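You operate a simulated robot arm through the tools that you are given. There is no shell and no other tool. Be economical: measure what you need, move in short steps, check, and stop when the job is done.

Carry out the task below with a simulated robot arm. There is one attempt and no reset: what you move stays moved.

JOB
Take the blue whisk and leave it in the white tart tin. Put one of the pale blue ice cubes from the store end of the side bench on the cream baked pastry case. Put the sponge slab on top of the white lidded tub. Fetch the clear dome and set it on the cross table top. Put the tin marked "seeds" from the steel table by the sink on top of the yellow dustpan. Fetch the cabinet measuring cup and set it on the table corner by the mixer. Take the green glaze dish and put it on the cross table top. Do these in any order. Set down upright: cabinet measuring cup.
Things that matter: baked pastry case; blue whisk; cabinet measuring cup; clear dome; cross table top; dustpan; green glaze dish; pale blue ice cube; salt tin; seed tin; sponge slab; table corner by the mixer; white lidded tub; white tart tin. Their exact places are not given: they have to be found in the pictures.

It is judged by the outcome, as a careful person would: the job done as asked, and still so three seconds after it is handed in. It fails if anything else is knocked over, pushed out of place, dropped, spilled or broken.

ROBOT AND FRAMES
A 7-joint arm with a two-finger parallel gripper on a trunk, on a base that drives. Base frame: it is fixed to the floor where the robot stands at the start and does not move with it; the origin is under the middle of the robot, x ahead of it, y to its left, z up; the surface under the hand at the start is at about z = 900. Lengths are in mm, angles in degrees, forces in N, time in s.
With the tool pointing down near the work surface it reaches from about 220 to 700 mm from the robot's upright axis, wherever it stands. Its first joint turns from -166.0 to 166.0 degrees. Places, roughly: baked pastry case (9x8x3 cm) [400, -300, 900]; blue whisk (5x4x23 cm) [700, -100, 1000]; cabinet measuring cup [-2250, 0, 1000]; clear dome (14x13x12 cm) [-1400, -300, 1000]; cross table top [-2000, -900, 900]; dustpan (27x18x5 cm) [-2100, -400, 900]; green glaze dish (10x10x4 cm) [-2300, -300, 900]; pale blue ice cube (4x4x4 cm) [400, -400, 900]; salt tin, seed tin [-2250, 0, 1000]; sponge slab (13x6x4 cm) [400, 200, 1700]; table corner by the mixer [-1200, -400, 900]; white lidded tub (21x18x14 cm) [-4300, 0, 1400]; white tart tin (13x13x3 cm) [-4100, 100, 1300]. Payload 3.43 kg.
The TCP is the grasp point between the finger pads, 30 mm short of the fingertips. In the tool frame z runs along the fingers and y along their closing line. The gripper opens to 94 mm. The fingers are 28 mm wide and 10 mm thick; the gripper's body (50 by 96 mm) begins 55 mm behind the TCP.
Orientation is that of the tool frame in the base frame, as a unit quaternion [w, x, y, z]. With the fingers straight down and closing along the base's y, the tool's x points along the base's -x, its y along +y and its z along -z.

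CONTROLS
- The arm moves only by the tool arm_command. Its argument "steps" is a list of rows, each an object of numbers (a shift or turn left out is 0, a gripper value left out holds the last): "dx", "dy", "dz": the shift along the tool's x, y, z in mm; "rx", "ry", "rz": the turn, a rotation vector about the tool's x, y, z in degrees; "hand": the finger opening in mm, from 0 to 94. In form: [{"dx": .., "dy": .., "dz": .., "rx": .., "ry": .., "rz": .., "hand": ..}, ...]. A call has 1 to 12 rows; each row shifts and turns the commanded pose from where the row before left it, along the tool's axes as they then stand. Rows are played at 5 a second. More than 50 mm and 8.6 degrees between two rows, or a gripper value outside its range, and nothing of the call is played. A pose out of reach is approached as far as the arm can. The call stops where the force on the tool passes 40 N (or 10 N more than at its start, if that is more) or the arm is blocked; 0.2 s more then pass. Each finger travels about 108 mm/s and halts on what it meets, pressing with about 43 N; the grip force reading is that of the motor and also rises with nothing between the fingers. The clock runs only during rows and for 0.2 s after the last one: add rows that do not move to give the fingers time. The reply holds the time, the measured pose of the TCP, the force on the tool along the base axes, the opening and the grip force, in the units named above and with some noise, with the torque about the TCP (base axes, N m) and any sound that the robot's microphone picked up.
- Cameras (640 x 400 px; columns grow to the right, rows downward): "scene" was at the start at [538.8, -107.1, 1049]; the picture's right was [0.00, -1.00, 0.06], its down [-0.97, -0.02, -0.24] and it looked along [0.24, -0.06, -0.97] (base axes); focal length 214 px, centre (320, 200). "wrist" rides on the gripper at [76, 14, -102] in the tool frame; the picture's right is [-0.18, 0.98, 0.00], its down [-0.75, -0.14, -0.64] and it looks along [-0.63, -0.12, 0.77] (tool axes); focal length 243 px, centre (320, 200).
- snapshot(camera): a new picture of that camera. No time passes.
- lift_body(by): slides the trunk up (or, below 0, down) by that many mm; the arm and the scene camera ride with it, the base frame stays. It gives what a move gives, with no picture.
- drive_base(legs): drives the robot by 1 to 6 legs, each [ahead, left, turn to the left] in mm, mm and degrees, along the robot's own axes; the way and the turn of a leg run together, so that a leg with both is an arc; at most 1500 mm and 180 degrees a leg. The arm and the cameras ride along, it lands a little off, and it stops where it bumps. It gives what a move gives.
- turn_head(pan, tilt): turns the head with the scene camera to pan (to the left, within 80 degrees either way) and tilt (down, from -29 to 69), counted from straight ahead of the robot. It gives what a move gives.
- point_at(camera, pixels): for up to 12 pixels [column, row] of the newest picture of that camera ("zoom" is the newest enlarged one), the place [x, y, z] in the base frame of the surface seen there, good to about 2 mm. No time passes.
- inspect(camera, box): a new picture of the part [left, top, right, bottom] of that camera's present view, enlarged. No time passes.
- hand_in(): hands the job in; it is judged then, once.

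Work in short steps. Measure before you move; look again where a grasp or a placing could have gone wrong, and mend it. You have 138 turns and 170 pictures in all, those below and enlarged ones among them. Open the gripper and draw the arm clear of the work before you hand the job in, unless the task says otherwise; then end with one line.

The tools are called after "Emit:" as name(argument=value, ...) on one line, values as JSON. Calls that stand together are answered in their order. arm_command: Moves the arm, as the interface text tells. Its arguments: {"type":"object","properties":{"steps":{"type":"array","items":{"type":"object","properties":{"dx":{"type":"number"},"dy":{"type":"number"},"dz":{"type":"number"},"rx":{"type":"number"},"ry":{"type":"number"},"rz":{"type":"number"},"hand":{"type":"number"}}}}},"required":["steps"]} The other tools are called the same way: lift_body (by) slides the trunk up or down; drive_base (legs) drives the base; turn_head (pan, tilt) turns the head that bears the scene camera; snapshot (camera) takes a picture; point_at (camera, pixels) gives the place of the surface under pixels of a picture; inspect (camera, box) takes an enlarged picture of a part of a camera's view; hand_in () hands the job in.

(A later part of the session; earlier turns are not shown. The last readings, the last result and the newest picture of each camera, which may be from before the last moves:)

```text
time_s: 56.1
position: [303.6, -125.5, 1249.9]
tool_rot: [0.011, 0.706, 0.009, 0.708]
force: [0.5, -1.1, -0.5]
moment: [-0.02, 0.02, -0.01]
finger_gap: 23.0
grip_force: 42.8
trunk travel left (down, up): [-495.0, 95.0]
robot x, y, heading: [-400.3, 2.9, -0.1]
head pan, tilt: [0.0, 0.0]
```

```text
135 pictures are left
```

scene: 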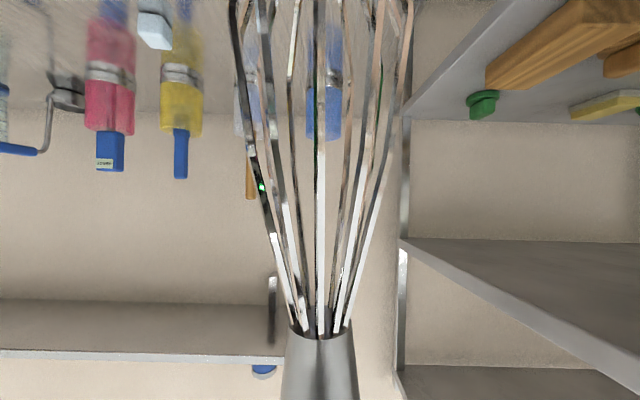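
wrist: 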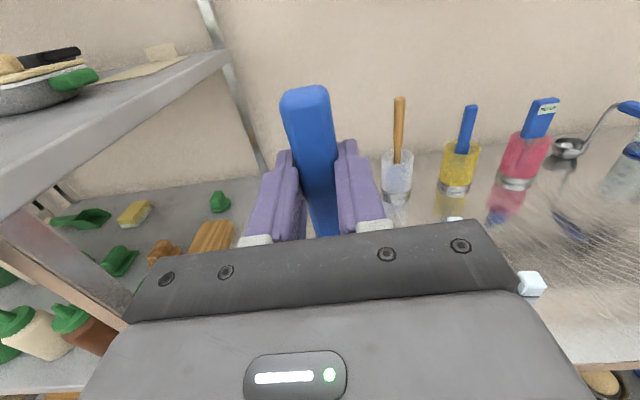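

Now I retract the arm by 150 and turn left in stages, looking as I go.

Emit:
arm_command(steps=[{"dz": -30}, {"dz": -40}, {"dz": -40}, {"dz": -40}, {}])

Emit:
drive_base(legs=[[0, 0, 60]])

Emit:
snapshot(camera="wrist")

Emit:
drive_base(legs=[[0, 0, 60]])

Emit:
snapshot(camera="wrist")

Emit:
drive_base(legs=[[0, 0, 60]])

Emit:
snapshot(camera="wrist")

```text
time_s: 57.3
position: [154.3, -126.7, 1249.1]
tool_rot: [0.011, 0.707, 0.008, 0.708]
force: [0.6, 0.8, -0.4]
moment: [0.03, 0.01, 0.01]
finger_gap: 22.8
grip_force: 43.2
trunk travel left (down, up): [-495.0, 95.0]
robot x, y, heading: [-398.9, -0.9, -0.2]
head pan, tilt: [0.0, 0.0]
```

```text
time_s: 60.4
position: [-15.4, 416.9, 1249.1]
tool_rot: [-0.345, 0.607, 0.361, 0.618]
force: [0.1, 0.0, 0.0]
moment: [0.01, -0.01, -0.01]
finger_gap: 22.8
grip_force: 42.8
trunk travel left (down, up): [-495.0, 95.0]
robot x, y, heading: [-403.4, 0.9, 60.2]
head pan, tilt: [0.0, 0.0]
```

```text
134 pictures are left
```

wrist: 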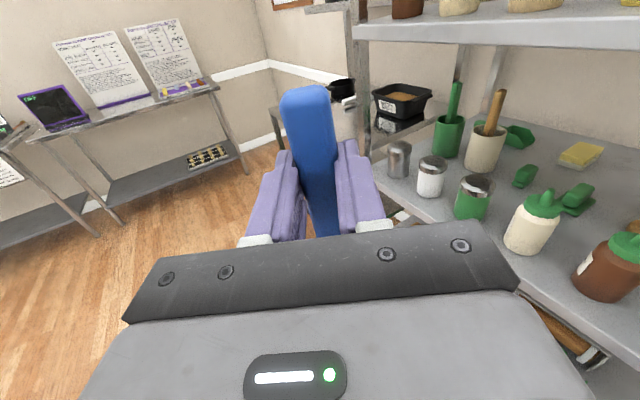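

```text
time_s: 63.4
position: [-567.8, 541.6, 1247.4]
tool_rot: [-0.607, 0.347, 0.616, 0.363]
force: [-0.6, 0.6, -0.5]
moment: [0.03, 0.02, -0.03]
finger_gap: 22.7
grip_force: 42.8
trunk travel left (down, up): [-495.0, 95.0]
robot x, y, heading: [-401.3, 0.1, 119.6]
head pan, tilt: [0.0, 0.0]
```

```text
133 pictures are left
```

wrist: 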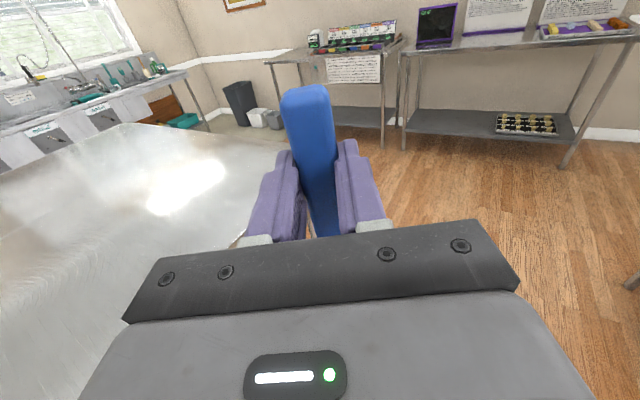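

```text
time_s: 66.5
position: [-953.5, 131.4, 1250.0]
tool_rot: [0.708, 0.005, -0.707, -0.015]
force: [-0.6, -0.3, -0.9]
moment: [0.02, -0.01, -0.04]
finger_gap: 22.4
grip_force: 43.1
trunk travel left (down, up): [-495.0, 95.0]
robot x, y, heading: [-401.7, -4.8, 179.3]
head pan, tilt: [0.0, 0.0]
```

```text
132 pictures are left
```

wrist: 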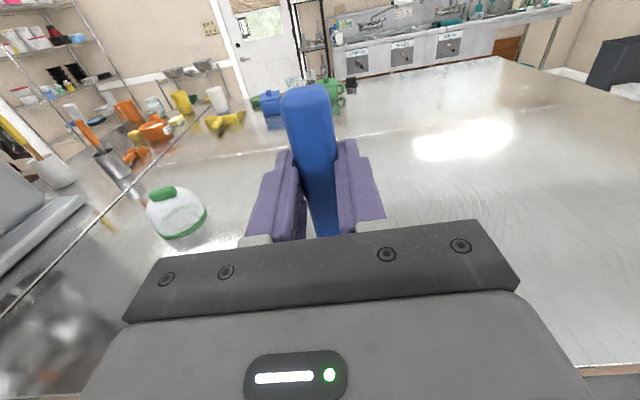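

Behind me is a large central table with the dome at (178,210) and dustpan at (225,122). I measure table edges and landmarks.

Emit:
point_at(camera="wrist", pixels=[[178, 212], [225, 122], [595, 368], [490, 60], [620, 200], [240, 85], [370, 65], [420, 250], [160, 250], [100, 250], [60, 310], [545, 55]])

Emit:
inspect(camera="wrist", box=[0, 0, 360, 225])

Emit:
inspect(camera="wrist", box=[300, 0, 640, 212])

```text
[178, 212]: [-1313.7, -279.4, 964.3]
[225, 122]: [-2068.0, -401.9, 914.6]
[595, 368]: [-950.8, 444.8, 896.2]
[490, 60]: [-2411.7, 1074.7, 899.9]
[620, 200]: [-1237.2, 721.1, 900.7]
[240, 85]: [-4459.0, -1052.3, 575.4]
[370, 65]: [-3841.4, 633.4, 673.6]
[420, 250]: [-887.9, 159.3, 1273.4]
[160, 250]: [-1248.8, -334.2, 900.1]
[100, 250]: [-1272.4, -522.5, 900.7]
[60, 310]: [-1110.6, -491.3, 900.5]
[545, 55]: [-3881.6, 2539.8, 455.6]
```

```text
1.78 times, centred on (180, 112) of wrist
```

zoom: 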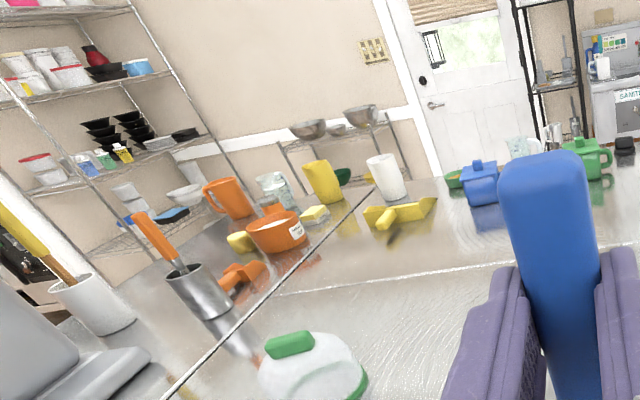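

```text
1.88 times, centred on (470, 106) of wrist
```

zoom: 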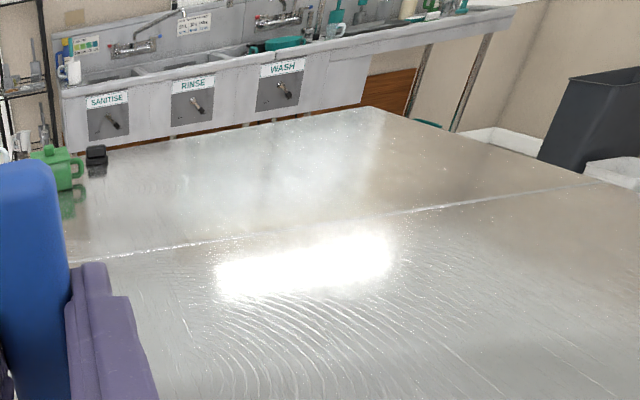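

The table spans x -950…-2400, with open floor at its y>1100 side. I turn to heading 90 and check the lane there.

Emit:
drive_base(legs=[[0, 0, -85]])

Emit:
snapshot(camera="wrist")

Emit:
point_at(camera="wrist", pixels=[[100, 150], [30, 200], [200, 100], [400, 130], [120, 200], [20, 300], [220, 180], [400, 30], [60, 40], [500, 200], [420, 200], [170, 230]])

```text
time_s: 70.5
position: [-313.9, 560.7, 1248.9]
tool_rot: [-0.511, 0.476, 0.523, 0.489]
force: [-0.3, 0.0, -1.0]
moment: [0.0, -0.02, 0.02]
finger_gap: 23.1
grip_force: 42.9
trunk travel left (down, up): [-495.0, 95.0]
robot x, y, heading: [-402.6, 0.1, 94.1]
head pan, tilt: [0.0, 0.0]
```

```text
129 pictures are left
```

wrist: 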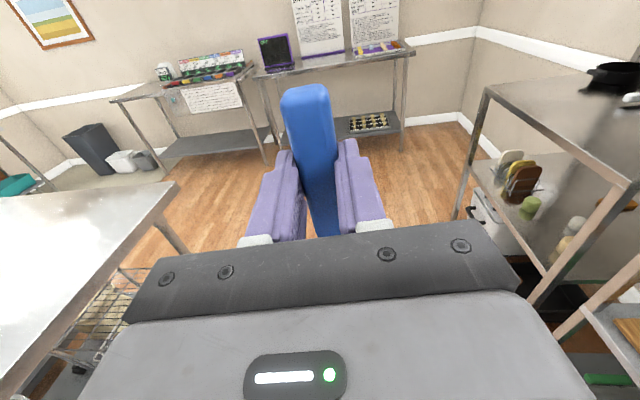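

```text
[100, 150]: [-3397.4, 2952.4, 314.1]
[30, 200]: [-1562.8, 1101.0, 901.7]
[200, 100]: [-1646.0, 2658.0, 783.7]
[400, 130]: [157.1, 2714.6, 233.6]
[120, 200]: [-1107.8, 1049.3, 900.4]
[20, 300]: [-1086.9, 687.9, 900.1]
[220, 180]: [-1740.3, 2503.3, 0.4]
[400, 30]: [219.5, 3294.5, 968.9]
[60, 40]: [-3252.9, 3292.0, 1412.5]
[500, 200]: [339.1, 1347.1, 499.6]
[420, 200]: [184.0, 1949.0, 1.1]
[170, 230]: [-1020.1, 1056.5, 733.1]
```

The lane at y≈1850 is clear between the table (edge y≈1110) and the wall tables (y≈2600). I drive there and turn along -x.

Emit:
drive_base(legs=[[0, 0, -4.1], [1400, 0, 0], [400, 0, 0], [0, 0, 90]])

Emit:
snapshot(camera="wrist")

```text
time_s: 83.8
position: [-956.1, 1924.7, 1248.3]
tool_rot: [0.708, 0.01, -0.706, -0.01]
force: [-0.7, 0.3, -0.4]
moment: [-0.02, 0.03, -0.03]
finger_gap: 22.9
grip_force: 43.0
trunk travel left (down, up): [-495.0, 95.0]
robot x, y, heading: [-399.0, 1796.0, -179.9]
head pan, tilt: [0.0, 0.0]
```

```text
128 pictures are left
```

wrist: 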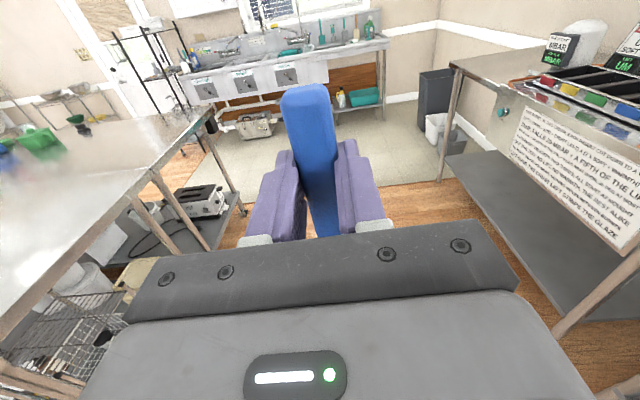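

I drive 2600 along the lane and then turn left towards the black rack.

Emit:
drive_base(legs=[[1300, 0, 0], [1300, 0, 0], [0, 0, 50]])

Emit:
snapshot(camera="wrist")

Emit:
inspect(camera="wrist", box=[0, 0, 640, 220])

```text
time_s: 98.8
position: [-3458.6, 1460.2, 1248.2]
tool_rot: [0.646, 0.308, -0.636, 0.29]
force: [0.5, -0.1, -1.4]
moment: [0.01, -0.04, 0.03]
finger_gap: 23.0
grip_force: 43.5
trunk travel left (down, up): [-495.0, 95.0]
robot x, y, heading: [-3008.7, 1803.5, -130.1]
head pan, tilt: [0.0, 0.0]
```

```text
127 pictures are left
```

wrist: 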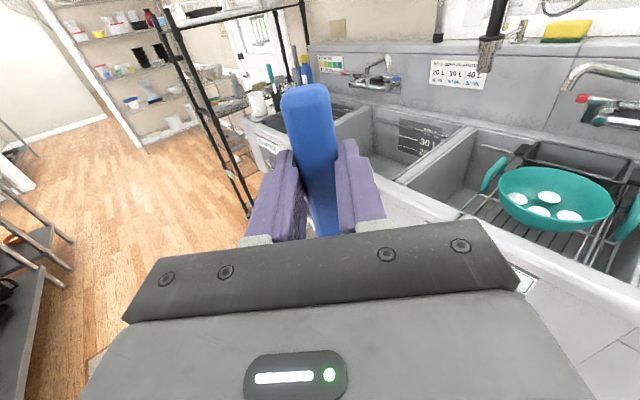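

```text
1.00 times, centred on (320, 110) of wrist (not enlarged: the box is as wide or as high as the picture)
```

zoom: 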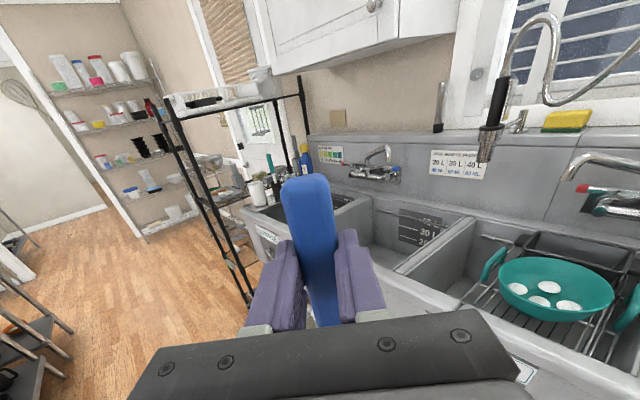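

The black rack stands left of the sinks. I measure its posts and shelves.

Emit:
point_at(camera="zoom", pixels=[[175, 120], [225, 250], [250, 300], [300, 90], [215, 97], [260, 75], [210, 170], [235, 195], [260, 195], [170, 200], [185, 95], [245, 230]])

Emit:
inspect(camera="wrist", box=[150, 0, 330, 200])

```text
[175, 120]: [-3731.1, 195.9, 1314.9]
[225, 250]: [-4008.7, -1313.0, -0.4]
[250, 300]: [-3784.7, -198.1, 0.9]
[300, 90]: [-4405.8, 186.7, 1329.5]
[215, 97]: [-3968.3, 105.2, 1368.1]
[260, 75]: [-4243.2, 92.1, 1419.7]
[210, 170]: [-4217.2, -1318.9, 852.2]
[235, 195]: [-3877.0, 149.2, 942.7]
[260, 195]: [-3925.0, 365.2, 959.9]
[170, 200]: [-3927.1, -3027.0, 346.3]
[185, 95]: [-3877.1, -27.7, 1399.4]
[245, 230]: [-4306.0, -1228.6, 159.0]
```

```text
2.00 times, centred on (240, 100) of wrist
```

zoom: 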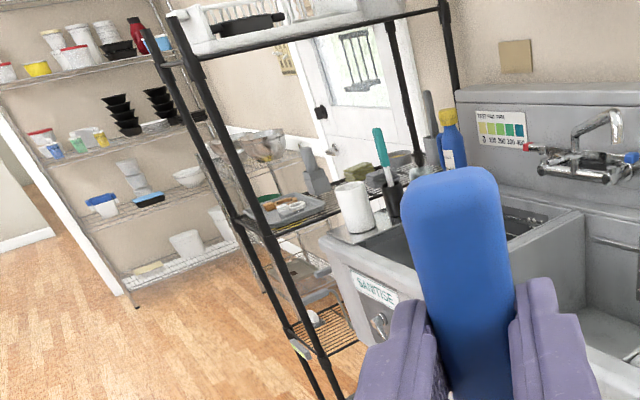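

The rack spans x -4405…-3730, with its top shelf at z≈1330; I'll access it from its -y side. I drive down the corridor at x≈-3080 first.

Emit:
drive_base(legs=[[0, 0, 40.1], [1200, 70, 0]])

Emit:
snapshot(camera="wrist")

```text
time_s: 106.7
position: [-3055.7, 56.4, 1248.6]
tool_rot: [0.505, 0.508, -0.491, 0.495]
force: [0.0, 0.3, -0.8]
moment: [0.01, -0.01, 0.0]
finger_gap: 22.5
grip_force: 43.3
trunk travel left (down, up): [-495.0, 95.0]
robot x, y, heading: [-2932.3, 610.5, -89.9]
head pan, tilt: [0.0, 0.0]
```

```text
124 pictures are left
```

wrist: 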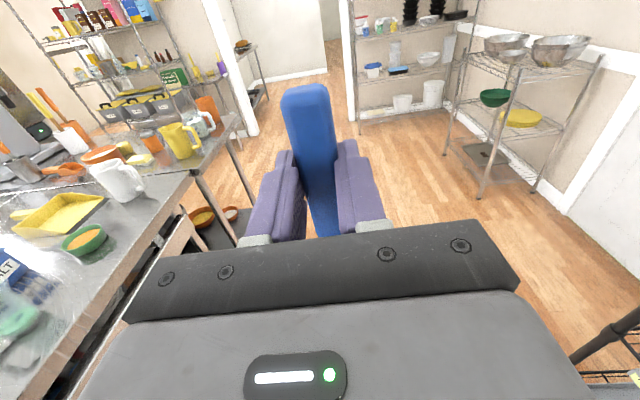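

I see the dustpan, green dish and salt tin at left. I measure clearances and zoom on the table for later.

Emit:
point_at(camera="wrist", pixels=[[450, 130], [480, 195], [560, 205], [595, 360], [83, 240], [60, 213], [10, 275], [120, 180], [235, 115], [240, 130], [180, 140], [370, 115]])

Emit:
inspect(camera="wrist", box=[0, 60, 260, 380])

```text
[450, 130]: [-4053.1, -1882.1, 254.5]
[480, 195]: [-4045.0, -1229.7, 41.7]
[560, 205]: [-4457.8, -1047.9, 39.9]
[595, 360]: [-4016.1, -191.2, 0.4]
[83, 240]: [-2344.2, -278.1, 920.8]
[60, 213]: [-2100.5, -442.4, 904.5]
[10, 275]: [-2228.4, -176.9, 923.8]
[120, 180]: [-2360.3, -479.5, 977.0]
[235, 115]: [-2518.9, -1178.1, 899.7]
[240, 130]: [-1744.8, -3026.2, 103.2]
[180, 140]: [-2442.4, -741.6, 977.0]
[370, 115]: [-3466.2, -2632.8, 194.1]
```

```text
1.25 times, centred on (130, 220) of wrist
```

zoom: 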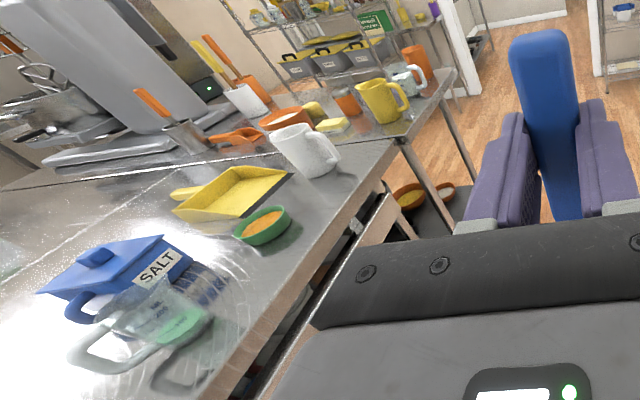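

I move to (-3080,-600) and turn clockwise to face +y.

Emit:
drive_base(legs=[[0, -150, 0], [1210, 0, 0], [0, 0, -90], [0, 0, -90]])

Emit:
snapshot(camera="wrist")

```text
time_s: 121.5
position: [-2961.2, -50.9, 1248.3]
tool_rot: [-0.496, 0.49, 0.509, 0.505]
force: [-0.7, -0.2, -0.2]
moment: [0.02, -0.03, 0.01]
finger_gap: 22.8
grip_force: 42.7
trunk travel left (down, up): [-495.0, 95.0]
robot x, y, heading: [-3077.2, -601.4, 90.9]
head pan, tilt: [0.0, 0.0]
```

```text
122 pictures are left
```

wrist: 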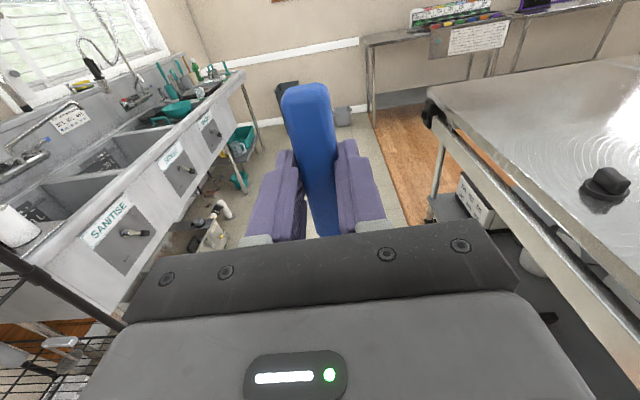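

I back 120, retract the arm a bit, raise the trunk and go left 650, then look.

Emit:
arm_command(steps=[{"dz": -30}, {"dz": -30}, {"dz": -20}, {}])

Emit:
lift_body(by=90)

Emit:
drive_base(legs=[[-120, 0, -0.9], [0, 650, 0]])

Emit:
snapshot(camera="wrist")

```text
time_s: 122.5
position: [-2960.7, -129.5, 1248.1]
tool_rot: [-0.496, 0.489, 0.51, 0.505]
force: [0.1, 0.2, -0.4]
moment: [-0.02, 0.0, -0.01]
finger_gap: 23.0
grip_force: 42.8
trunk travel left (down, up): [-495.0, 95.0]
robot x, y, heading: [-3081.9, -606.7, 90.9]
head pan, tilt: [0.0, 0.0]
```

```text
time_s: 123.8
position: [-2959.0, -129.6, 1338.9]
tool_rot: [-0.496, 0.491, 0.509, 0.504]
force: [0.0, 0.0, -1.8]
moment: [-0.02, -0.04, -0.02]
finger_gap: 23.2
grip_force: 43.4
trunk travel left (down, up): [-585.0, 5.0]
robot x, y, heading: [-3077.2, -605.5, 90.9]
head pan, tilt: [0.0, 0.0]
```

```text
time_s: 128.2
position: [-3614.7, -252.2, 1338.9]
tool_rot: [-0.495, 0.491, 0.508, 0.506]
force: [0.0, -0.4, -0.1]
moment: [-0.08, -0.01, 0.0]
finger_gap: 22.7
grip_force: 42.8
trunk travel left (down, up): [-585.0, 5.0]
robot x, y, heading: [-3732.7, -726.0, 90.3]
head pan, tilt: [0.0, 0.0]
```

```text
121 pictures are left
```

wrist: 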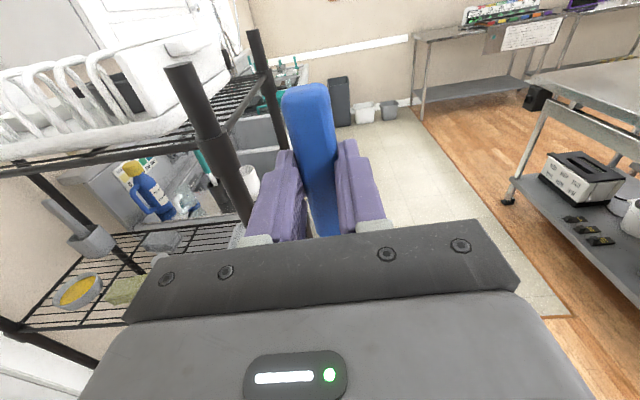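

Dish rack on the top shelf. I measure post, shelf edge and items, and look at the full left area.

Emit:
point_at(camera="wrist", pixels=[[185, 75], [255, 35], [60, 165], [150, 150], [100, 100], [180, 60], [20, 180], [230, 100], [120, 300]])

Emit:
drive_base(legs=[[0, 300, 0]])

Emit:
snapshot(camera="wrist")

```text
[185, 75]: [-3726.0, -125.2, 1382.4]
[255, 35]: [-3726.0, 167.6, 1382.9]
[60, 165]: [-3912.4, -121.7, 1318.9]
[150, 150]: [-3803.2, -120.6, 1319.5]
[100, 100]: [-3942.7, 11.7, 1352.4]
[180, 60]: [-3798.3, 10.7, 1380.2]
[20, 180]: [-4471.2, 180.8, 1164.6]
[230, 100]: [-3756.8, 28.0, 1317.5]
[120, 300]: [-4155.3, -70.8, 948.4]
```

```text
time_s: 130.3
position: [-3917.4, -253.8, 1338.2]
tool_rot: [-0.495, 0.491, 0.508, 0.506]
force: [-0.7, -0.1, -0.9]
moment: [-0.04, 0.03, -0.03]
finger_gap: 23.0
grip_force: 42.9
trunk travel left (down, up): [-585.0, 5.0]
robot x, y, heading: [-4038.8, -733.4, 90.2]
head pan, tilt: [0.0, 0.0]
```

```text
120 pictures are left
```

wrist: 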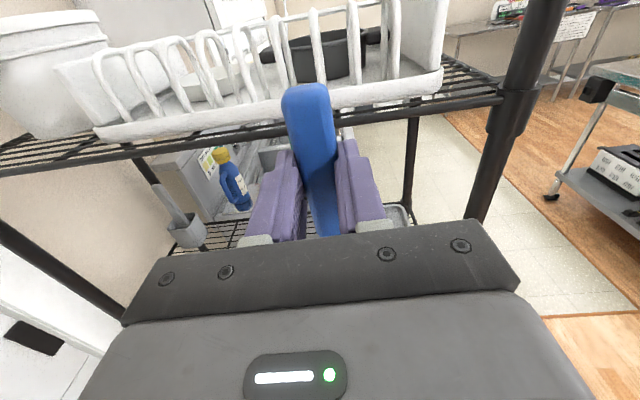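

The white tub is at left, and a small white round thing at (210,85) lies in the dish drainer. I raise the hand for a view from above.

Emit:
arm_command(steps=[{"dx": 40}, {"dx": 40}, {"dx": 40}, {"dx": 40}, {}])

Emit:
snapshot(camera="wrist")

Emit:
inspect(camera="wrist", box=[0, 40, 420, 303])

```text
time_s: 131.5
position: [-3919.3, -253.4, 1498.8]
tool_rot: [-0.495, 0.492, 0.508, 0.505]
force: [-0.2, 0.0, -0.9]
moment: [-0.04, 0.0, 0.02]
finger_gap: 23.0
grip_force: 43.1
trunk travel left (down, up): [-585.0, 5.0]
robot x, y, heading: [-4039.7, -730.7, 90.3]
head pan, tilt: [0.0, 0.0]
```

```text
119 pictures are left
```

wrist: 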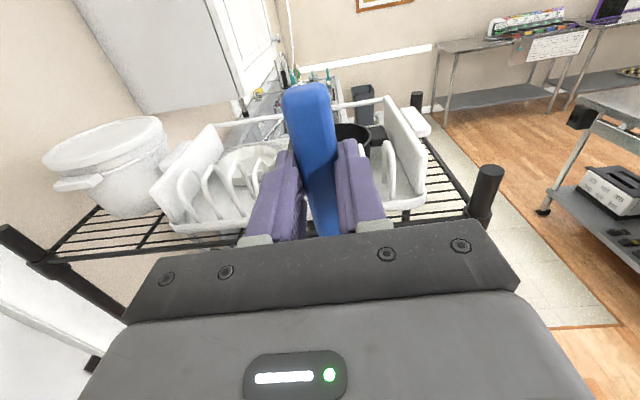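

```text
1.52 times, centred on (210, 172) of wrist
```

zoom: 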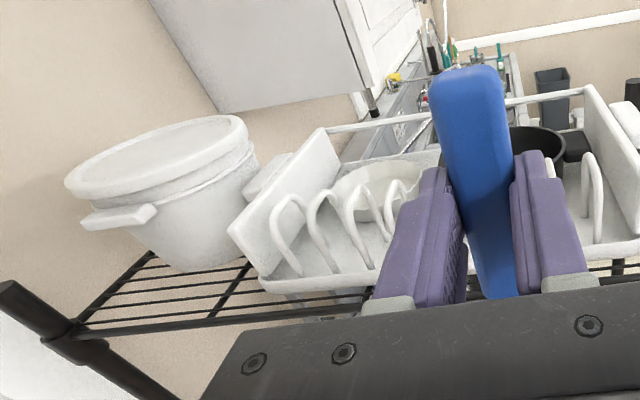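

The fluted white tin shows at zoom (375,188) inside the drainer. I measure tin, drainer and tub.

Emit:
point_at(camera="zoom", pixels=[[375, 188], [360, 205], [335, 185], [400, 168], [350, 230], [160, 160], [90, 185], [235, 130], [250, 90], [120, 215], [290, 190], [330, 20]])

Emit:
point_at(camera="wrist", pixels=[[150, 180], [215, 130], [425, 190], [385, 100], [270, 120], [235, 160], [225, 205], [350, 135], [210, 95], [340, 190]])

```text
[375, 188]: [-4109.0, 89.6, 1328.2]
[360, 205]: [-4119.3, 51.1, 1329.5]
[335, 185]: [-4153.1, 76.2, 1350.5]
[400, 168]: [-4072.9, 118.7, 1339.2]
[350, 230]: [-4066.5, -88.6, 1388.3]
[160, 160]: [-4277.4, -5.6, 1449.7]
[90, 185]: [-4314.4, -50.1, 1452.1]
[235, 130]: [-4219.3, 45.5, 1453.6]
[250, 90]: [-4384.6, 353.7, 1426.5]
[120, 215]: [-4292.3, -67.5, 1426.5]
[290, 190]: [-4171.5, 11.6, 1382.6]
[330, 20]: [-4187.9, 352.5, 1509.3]
```

```text
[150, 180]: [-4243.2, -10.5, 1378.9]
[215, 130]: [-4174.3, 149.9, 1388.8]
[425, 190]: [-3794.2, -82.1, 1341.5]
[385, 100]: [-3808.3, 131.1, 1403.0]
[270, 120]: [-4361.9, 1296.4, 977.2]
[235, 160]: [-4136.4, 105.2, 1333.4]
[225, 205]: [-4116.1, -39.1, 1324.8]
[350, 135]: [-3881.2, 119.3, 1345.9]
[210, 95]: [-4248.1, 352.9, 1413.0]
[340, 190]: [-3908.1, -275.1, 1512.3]
```

The tin is in the drainer, centred about (-4105,85), rim z≈1350; front loops reach z≈1388 at y≈-85. Plan: lay the whisk along y, head in the tin and handle resting on the front loops. First I pitch the tool down here.

Emit:
arm_command(steps=[{"ry": -8.2}, {"ry": -8.2}, {"ry": -8.2}, {"ry": -8.2}, {"ry": -8.2}, {"ry": -8.2}, {"ry": -8.2}, {"ry": -8.2}, {"ry": -8.2}, {"ry": -8.2}, {"ry": -8}, {}])

Emit:
snapshot(camera="wrist")

```text
time_s: 134.1
position: [-3920.4, -256.5, 1499.6]
tool_rot: [-0.012, 0.702, 0.711, 0.025]
force: [0.1, -0.3, -0.9]
moment: [0.07, 0.01, 0.02]
finger_gap: 22.9
grip_force: 42.7
out of reach, approached as far as the arm can: row 7
trunk travel left (down, up): [-585.0, 5.0]
robot x, y, heading: [-4036.6, -727.1, 90.4]
head pan, tilt: [0.0, 0.0]
```

```text
117 pictures are left
```

wrist: 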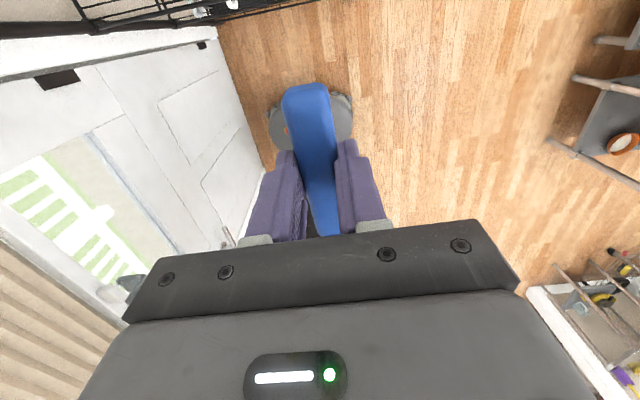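

Tool is down. Now I rotate rz -180 so the whisk head points away from the robot.

Emit:
arm_command(steps=[{"rz": -8.5}, {"rz": -8.5}, {"rz": -8.5}, {"rz": -8.5}, {"rz": -8.5}, {"rz": -8.5}, {"rz": -8.5}, {"rz": -8.5}, {"rz": -8.5}, {"rz": -8.5}, {"rz": -8.5}])

Emit:
arm_command(steps=[{"rz": -8.5}, {"rz": -8.5}, {"rz": -8.5}, {"rz": -8.5}, {"rz": -8.5}, {"rz": -8.5}, {"rz": -8.5}, {"rz": -8.5}, {"rz": -8.5}, {"rz": -8.5}, {}])

Emit:
snapshot(camera="wrist")

Emit:
snapshot(camera="scene")

```text
time_s: 136.5
position: [-3921.1, -254.1, 1499.1]
tool_rot: [0.01, -0.04, 0.999, 0.027]
force: [-0.3, -0.2, -0.5]
moment: [0.0, 0.06, 0.02]
finger_gap: 22.7
grip_force: 42.9
trunk travel left (down, up): [-585.0, 5.0]
robot x, y, heading: [-4037.0, -729.5, 90.5]
head pan, tilt: [0.0, 0.0]
```

```text
time_s: 138.9
position: [-3921.1, -255.2, 1499.6]
tool_rot: [0.025, -0.704, 0.71, 0.013]
force: [0.0, -0.4, -0.5]
moment: [-0.06, -0.03, -0.03]
finger_gap: 22.9
grip_force: 43.0
trunk travel left (down, up): [-585.0, 5.0]
robot x, y, heading: [-4036.8, -732.7, 90.2]
head pan, tilt: [0.0, 0.0]
```

```text
116 pictures are left
```

wrist: 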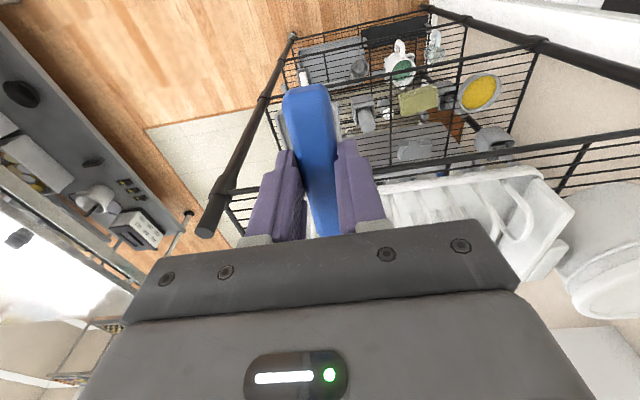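

```text
115 pictures are left
```

scene: 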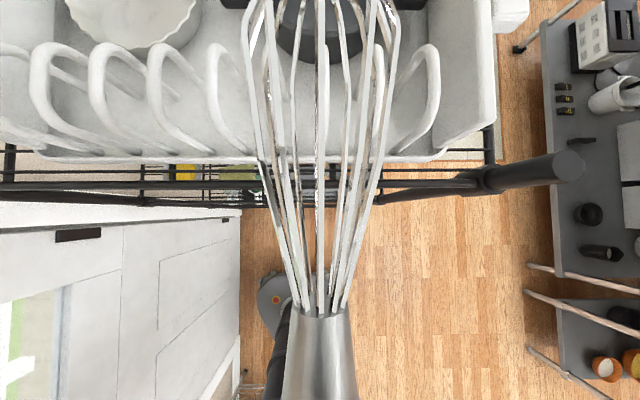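

The scene camera now sees tin and loops from above. I tilt it forward to measure the tin exactly.

Emit:
turn_head(pan=20, tilt=-29)

Emit:
snapshot(camera="scene")

```text
time_s: 139.8
position: [-3921.3, -253.7, 1498.0]
tool_rot: [0.024, -0.703, 0.711, 0.014]
force: [-0.4, 0.3, -0.7]
moment: [-0.04, 0.04, -0.01]
finger_gap: 22.9
grip_force: 43.2
trunk travel left (down, up): [-585.0, 5.0]
robot x, y, heading: [-4037.6, -732.6, 90.4]
head pan, tilt: [20.0, -28.6]
```

```text
114 pictures are left
```

scene: 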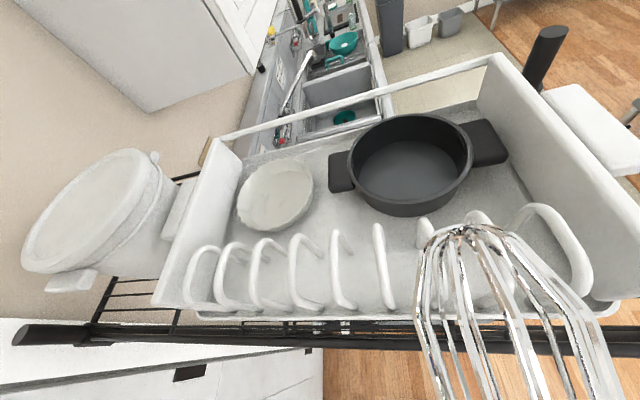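

Emit:
point_at(camera="scene", pixels=[[275, 195], [240, 205], [312, 185], [290, 160], [265, 228], [300, 245], [262, 245], [335, 240], [290, 305], [225, 255], [440, 130], [360, 100]])

Emit:
point_at(camera="scene", pixels=[[100, 205], [30, 240], [150, 160], [70, 285], [130, 270], [215, 140], [150, 60], [260, 70], [350, 185], [200, 170], [310, 300], [318, 280]])

```text
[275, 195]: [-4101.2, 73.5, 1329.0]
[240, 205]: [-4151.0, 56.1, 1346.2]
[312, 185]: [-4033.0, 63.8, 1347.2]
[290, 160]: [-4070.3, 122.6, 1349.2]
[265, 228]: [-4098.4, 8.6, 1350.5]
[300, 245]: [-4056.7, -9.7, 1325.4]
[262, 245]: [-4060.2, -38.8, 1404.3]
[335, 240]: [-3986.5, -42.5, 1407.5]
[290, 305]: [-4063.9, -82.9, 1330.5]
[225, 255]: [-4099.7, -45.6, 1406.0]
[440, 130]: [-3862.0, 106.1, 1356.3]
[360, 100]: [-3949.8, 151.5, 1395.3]
```

```text
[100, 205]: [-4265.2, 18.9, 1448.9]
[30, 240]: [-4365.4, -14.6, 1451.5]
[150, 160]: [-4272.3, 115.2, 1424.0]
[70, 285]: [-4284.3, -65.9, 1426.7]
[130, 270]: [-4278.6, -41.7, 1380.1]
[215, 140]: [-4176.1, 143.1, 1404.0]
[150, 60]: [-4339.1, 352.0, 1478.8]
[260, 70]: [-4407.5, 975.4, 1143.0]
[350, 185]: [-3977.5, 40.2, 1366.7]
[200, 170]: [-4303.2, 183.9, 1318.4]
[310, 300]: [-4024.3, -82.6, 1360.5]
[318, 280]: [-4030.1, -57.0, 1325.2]
```

Tin centre is (-4093,70) with rim 1350; loop tops are at z≈1406, y≈-42. I'll lay the whisk tilted 25° with its head in the tin and handle over a loop. First I reposition the base and yaw 25°.

Emit:
drive_base(legs=[[130, -60, 0]])

Emit:
arm_command(steps=[{"rz": -8.4}, {"rz": -8.4}, {"rz": -8.2}, {}])

```text
time_s: 141.2
position: [-3862.4, -122.0, 1498.0]
tool_rot: [0.024, -0.703, 0.711, 0.013]
force: [0.3, -0.3, -1.5]
moment: [-0.07, 0.0, 0.01]
finger_gap: 22.7
grip_force: 42.7
trunk travel left (down, up): [-585.0, 5.0]
robot x, y, heading: [-3977.6, -597.0, 90.3]
head pan, tilt: [20.0, -28.6]
```

```text
time_s: 142.2
position: [-3862.2, -122.7, 1498.0]
tool_rot: [-0.026, 0.841, -0.54, -0.008]
force: [-0.3, 0.0, -0.4]
moment: [-0.07, -0.05, 0.02]
finger_gap: 23.1
grip_force: 42.8
trunk travel left (down, up): [-585.0, 5.0]
robot x, y, heading: [-3980.2, -598.3, 90.6]
head pan, tilt: [20.0, -28.6]
```

Yaw correct. I move over the target (-4052,-44) at height and tilt the head down by 27°.

Emit:
arm_command(steps=[{"dx": -30, "dy": 28}, {"dx": -30, "dy": 28}, {"dx": -30, "dy": 28}, {"dx": -30, "dy": 28}, {"dx": -31, "dy": 28}, {"ry": 7}, {"ry": 7}, {"ry": 7}, {"ry": 6.4}, {}])

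Emit:
snapshot(camera="scene")

Emit:
snapshot(camera="wrist")

```text
time_s: 144.4
position: [-4051.0, -44.6, 1499.0]
tool_rot: [0.103, 0.818, -0.533, 0.192]
force: [0.7, -0.3, -1.0]
moment: [-0.02, -0.02, 0.0]
finger_gap: 23.0
grip_force: 43.2
trunk travel left (down, up): [-585.0, 5.0]
robot x, y, heading: [-3977.1, -599.9, 90.4]
head pan, tilt: [20.0, -28.6]
```

```text
113 pictures are left
```

scene: 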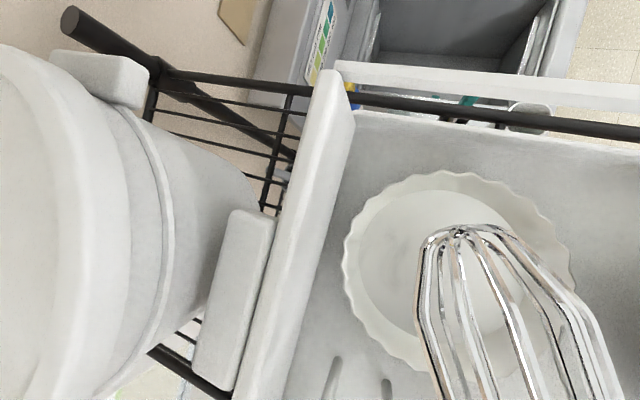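

```text
112 pictures are left
```

wrist: 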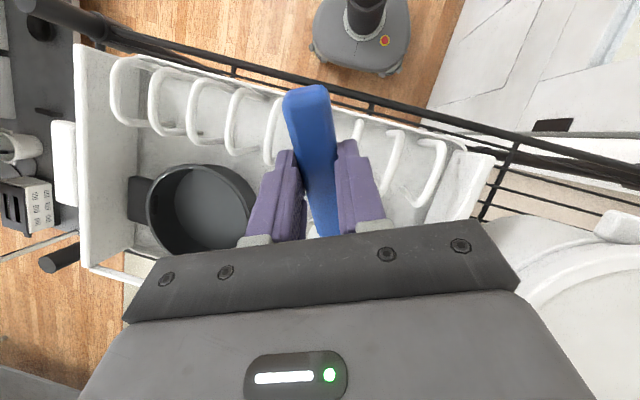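

Alignment looks right; I verify the whisk tip position and tin centre in this view.

Emit:
point_at(camera="scene", pixels=[[460, 234], [430, 245], [500, 235], [400, 260], [350, 250], [465, 178], [575, 280], [440, 190]])

Emit:
point_at(camera="wrist", pixels=[[308, 95], [270, 130], [240, 95], [395, 140], [365, 130], [280, 100], [357, 125]])

```text
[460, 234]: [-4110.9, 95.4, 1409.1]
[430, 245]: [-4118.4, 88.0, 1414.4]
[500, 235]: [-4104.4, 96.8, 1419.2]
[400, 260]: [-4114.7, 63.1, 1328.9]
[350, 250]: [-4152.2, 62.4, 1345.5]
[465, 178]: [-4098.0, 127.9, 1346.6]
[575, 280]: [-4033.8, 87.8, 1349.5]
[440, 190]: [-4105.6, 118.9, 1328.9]
```

```text
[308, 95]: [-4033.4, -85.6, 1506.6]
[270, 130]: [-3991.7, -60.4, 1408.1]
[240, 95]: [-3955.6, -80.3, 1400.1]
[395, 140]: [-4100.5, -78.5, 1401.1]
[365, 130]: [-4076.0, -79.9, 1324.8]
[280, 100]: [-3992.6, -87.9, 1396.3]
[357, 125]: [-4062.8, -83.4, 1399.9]
```

Tip is at (-4111,95,1409), over the tin floor. I lower 65 mm vertically in small rows.

Emit:
arm_command(steps=[{"dz": 11.8, "dx": -5.5}, {"dz": 11.8, "dx": -5.5}, {"dz": 11.8, "dx": -5.5}, {"dz": 11.8, "dx": -5.5}, {"dz": 8, "dx": -3.7}, {}])

Emit:
snapshot(camera="scene")

Emit:
snapshot(camera="wrist")

```text
time_s: 145.8
position: [-4049.2, -41.9, 1441.3]
tool_rot: [0.101, 0.818, -0.533, 0.19]
force: [1.1, 5.4, 32.5]
moment: [0.83, 0.59, -0.15]
finger_gap: 23.2
grip_force: 42.9
trunk travel left (down, up): [-585.0, 5.0]
robot x, y, heading: [-3975.3, -598.7, 90.4]
head pan, tilt: [20.0, -28.6]
```

```text
111 pictures are left
```

scene: 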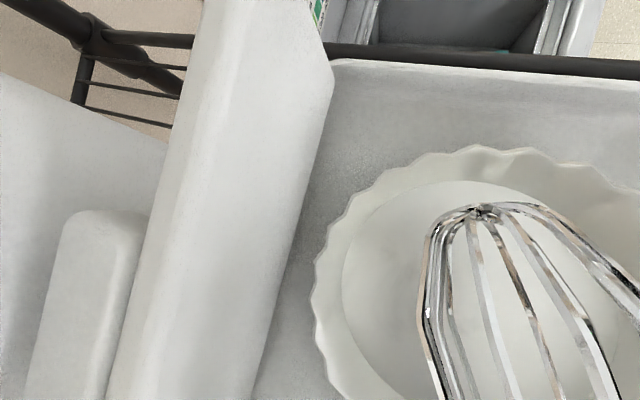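

```text
110 pictures are left
```

wrist: 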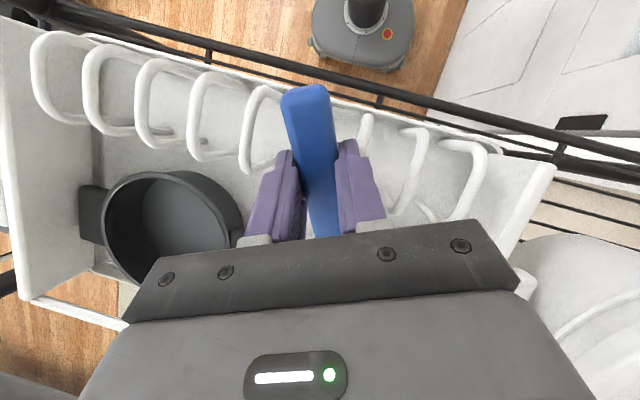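

Contact at 32 N: handle/fingertips are on the loop and the head is inside the tin. I ease up 3 mm, open, and withdraw along the tool axis.

Emit:
arm_command(steps=[{"dz": -3}, {"hand": 34}, {"hand": 40}, {"hand": 40}, {}, {"dz": -20}, {"dz": -30}, {"dz": -40}])

Emit:
snapshot(camera="scene")

Emit:
snapshot(camera="wrist")

```text
time_s: 147.6
position: [-4069.1, -6.5, 1522.4]
tool_rot: [0.103, 0.818, -0.533, 0.192]
force: [-0.3, -0.2, 1.0]
moment: [-0.01, 0.0, -0.02]
finger_gap: 40.1
grip_force: 0.0
trunk travel left (down, up): [-585.0, 5.0]
robot x, y, heading: [-3974.4, -600.7, 90.3]
head pan, tilt: [20.0, -28.6]
```

```text
109 pictures are left
```

scene: 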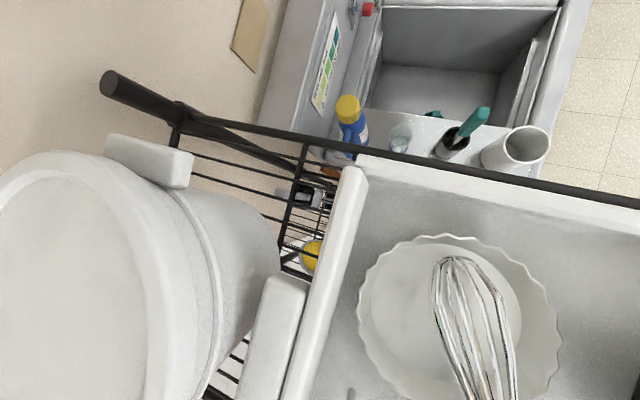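

```text
108 pictures are left
```

wrist: 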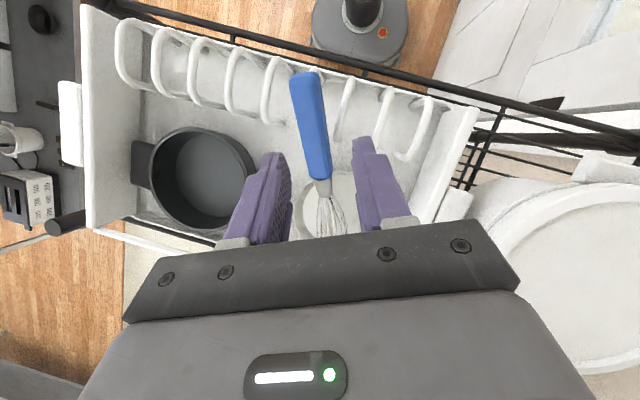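

The whisk rests with its head in the tin. I straighten the tool, then drive right to the corridor and turn to face the central table.

Emit:
arm_command(steps=[{"dz": -10, "ry": -7}, {"ry": -7}, {"ry": -7}, {"ry": -6.4}, {"rz": 8.4}, {"rz": 8.4}, {"rz": 8.2}, {"dx": 40}, {"dx": 40}, {"dx": 40}])

Emit:
drive_base(legs=[[-60, -300, 0], [0, -750, 0], [0, 0, -90]])

Emit:
snapshot(camera="wrist")

Emit:
turn_head(pan=20, tilt=-25)

Emit:
snapshot(camera="scene")

```text
time_s: 149.8
position: [-4072.0, -125.9, 1526.8]
tool_rot: [0.026, -0.702, 0.711, 0.014]
force: [0.0, -1.3, 0.3]
moment: [0.05, -0.01, -0.01]
finger_gap: 40.0
grip_force: 0.1
trunk travel left (down, up): [-585.0, 5.0]
robot x, y, heading: [-3977.6, -593.7, 90.3]
head pan, tilt: [20.0, -28.6]
```

```text
time_s: 159.4
position: [-2446.1, -568.2, 1526.0]
tool_rot: [0.026, 0.016, 0.999, -0.009]
force: [-0.1, 0.6, -0.3]
moment: [-0.02, 0.01, -0.01]
finger_gap: 40.2
grip_force: 0.0
trunk travel left (down, up): [-585.0, 5.0]
robot x, y, heading: [-2921.7, -654.5, -0.7]
head pan, tilt: [20.0, -28.6]
```

```text
107 pictures are left
```

wrist: 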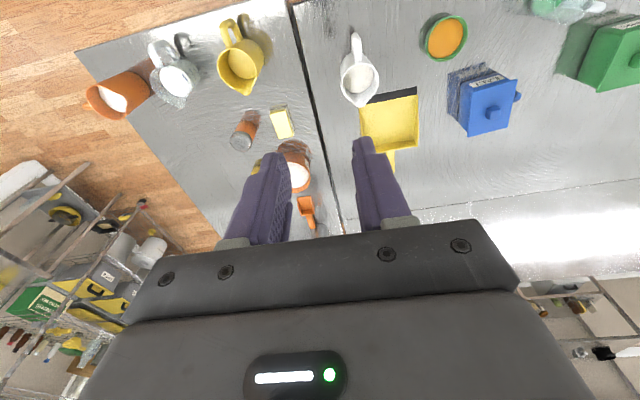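

```text
time_s: 160.0
position: [-2446.1, -568.3, 1525.4]
tool_rot: [0.026, 0.017, 0.999, -0.008]
force: [0.0, 0.3, 0.1]
moment: [0.03, 0.02, -0.02]
finger_gap: 40.0
grip_force: 0.0
trunk travel left (down, up): [-585.0, 5.0]
robot x, y, heading: [-2923.6, -655.6, -1.1]
head pan, tilt: [20.0, -25.0]
```

```text
106 pictures are left
```

scene: 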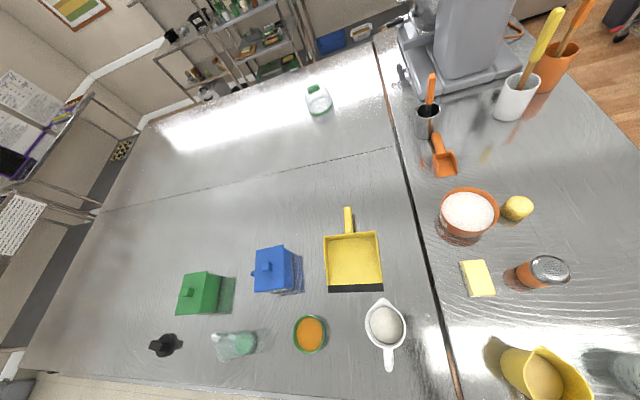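

An excellent overview. I measure the objects and zoom in on the left group to read labels.

Emit:
point_at(camera="scene", pixels=[[200, 285], [272, 265], [233, 345], [163, 343], [310, 335], [353, 260], [348, 220], [320, 100], [385, 325], [430, 330], [520, 220], [390, 60]])

Emit:
inspect(camera="scene", box=[140, 200, 440, 388])

Emit:
inspect(camera="scene", box=[260, 20, 640, 258])

```text
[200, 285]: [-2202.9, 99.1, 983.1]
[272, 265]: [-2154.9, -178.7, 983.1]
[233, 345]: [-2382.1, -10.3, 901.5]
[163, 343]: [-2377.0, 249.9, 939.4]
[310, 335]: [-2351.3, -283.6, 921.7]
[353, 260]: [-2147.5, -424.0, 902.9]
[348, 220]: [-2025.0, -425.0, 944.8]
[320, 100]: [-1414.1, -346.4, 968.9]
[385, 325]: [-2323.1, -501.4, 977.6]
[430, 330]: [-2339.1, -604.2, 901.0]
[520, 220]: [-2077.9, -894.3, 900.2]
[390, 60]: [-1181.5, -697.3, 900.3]
```

```text
2.13 times, centred on (290, 294) of scene
```

zoom: 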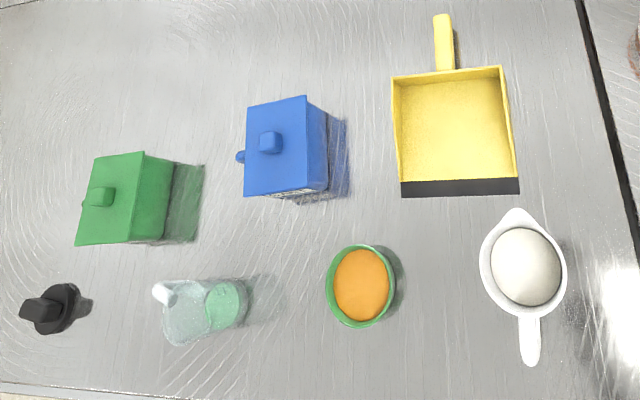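

```text
1.68 times, centred on (450, 139) of scene
```

zoom: 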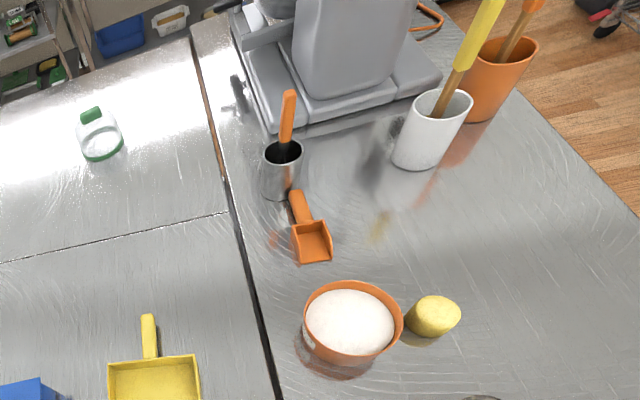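

The green tin (-2203,99) should be the seeds, blue is SALT. I drive in front of the green tin and look closer.

Emit:
drive_base(legs=[[0, 700, 1], [130, 0, 0]])

Emit:
turn_head(pan=0, tilt=0)

Emit:
snapshot(camera="scene")

Emit:
snapshot(camera="wrist")

```text
time_s: 164.8
position: [-2310.7, 142.5, 1525.6]
tool_rot: [0.026, 0.009, 1.0, -0.009]
force: [0.1, 0.2, -0.2]
moment: [-0.01, 0.06, 0.01]
finger_gap: 39.9
grip_force: 0.1
trunk travel left (down, up): [-585.0, 5.0]
robot x, y, heading: [-2791.1, 51.0, -0.1]
head pan, tilt: [20.0, -25.0]
```

```text
time_s: 165.7
position: [-2311.8, 143.2, 1525.7]
tool_rot: [0.027, 0.009, 1.0, -0.008]
force: [0.2, -0.5, 0.1]
moment: [0.03, 0.01, -0.02]
finger_gap: 39.9
grip_force: 0.0
trunk travel left (down, up): [-585.0, 5.0]
robot x, y, heading: [-2785.3, 52.0, 0.1]
head pan, tilt: [0.0, 0.0]
```

```text
103 pictures are left
```

scene: 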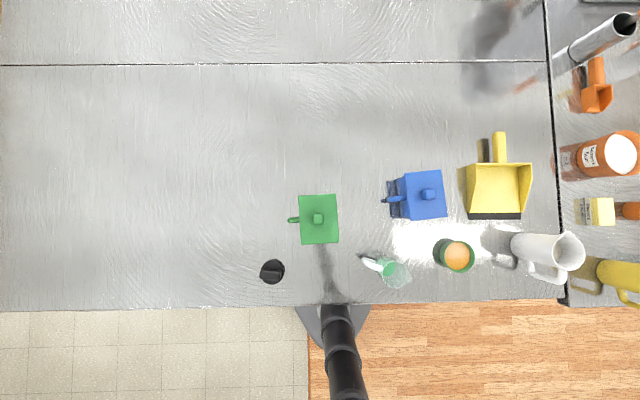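

```text
102 pictures are left
```

wrist: 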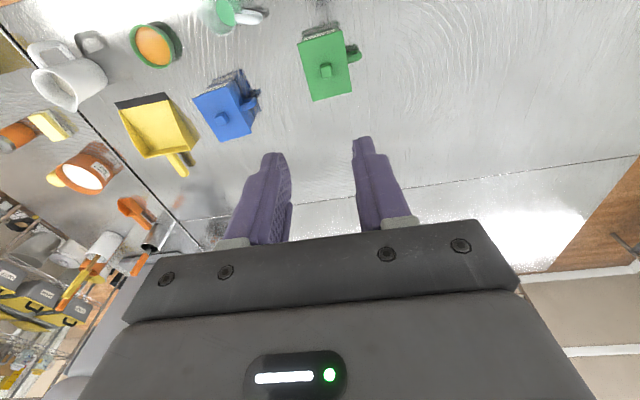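

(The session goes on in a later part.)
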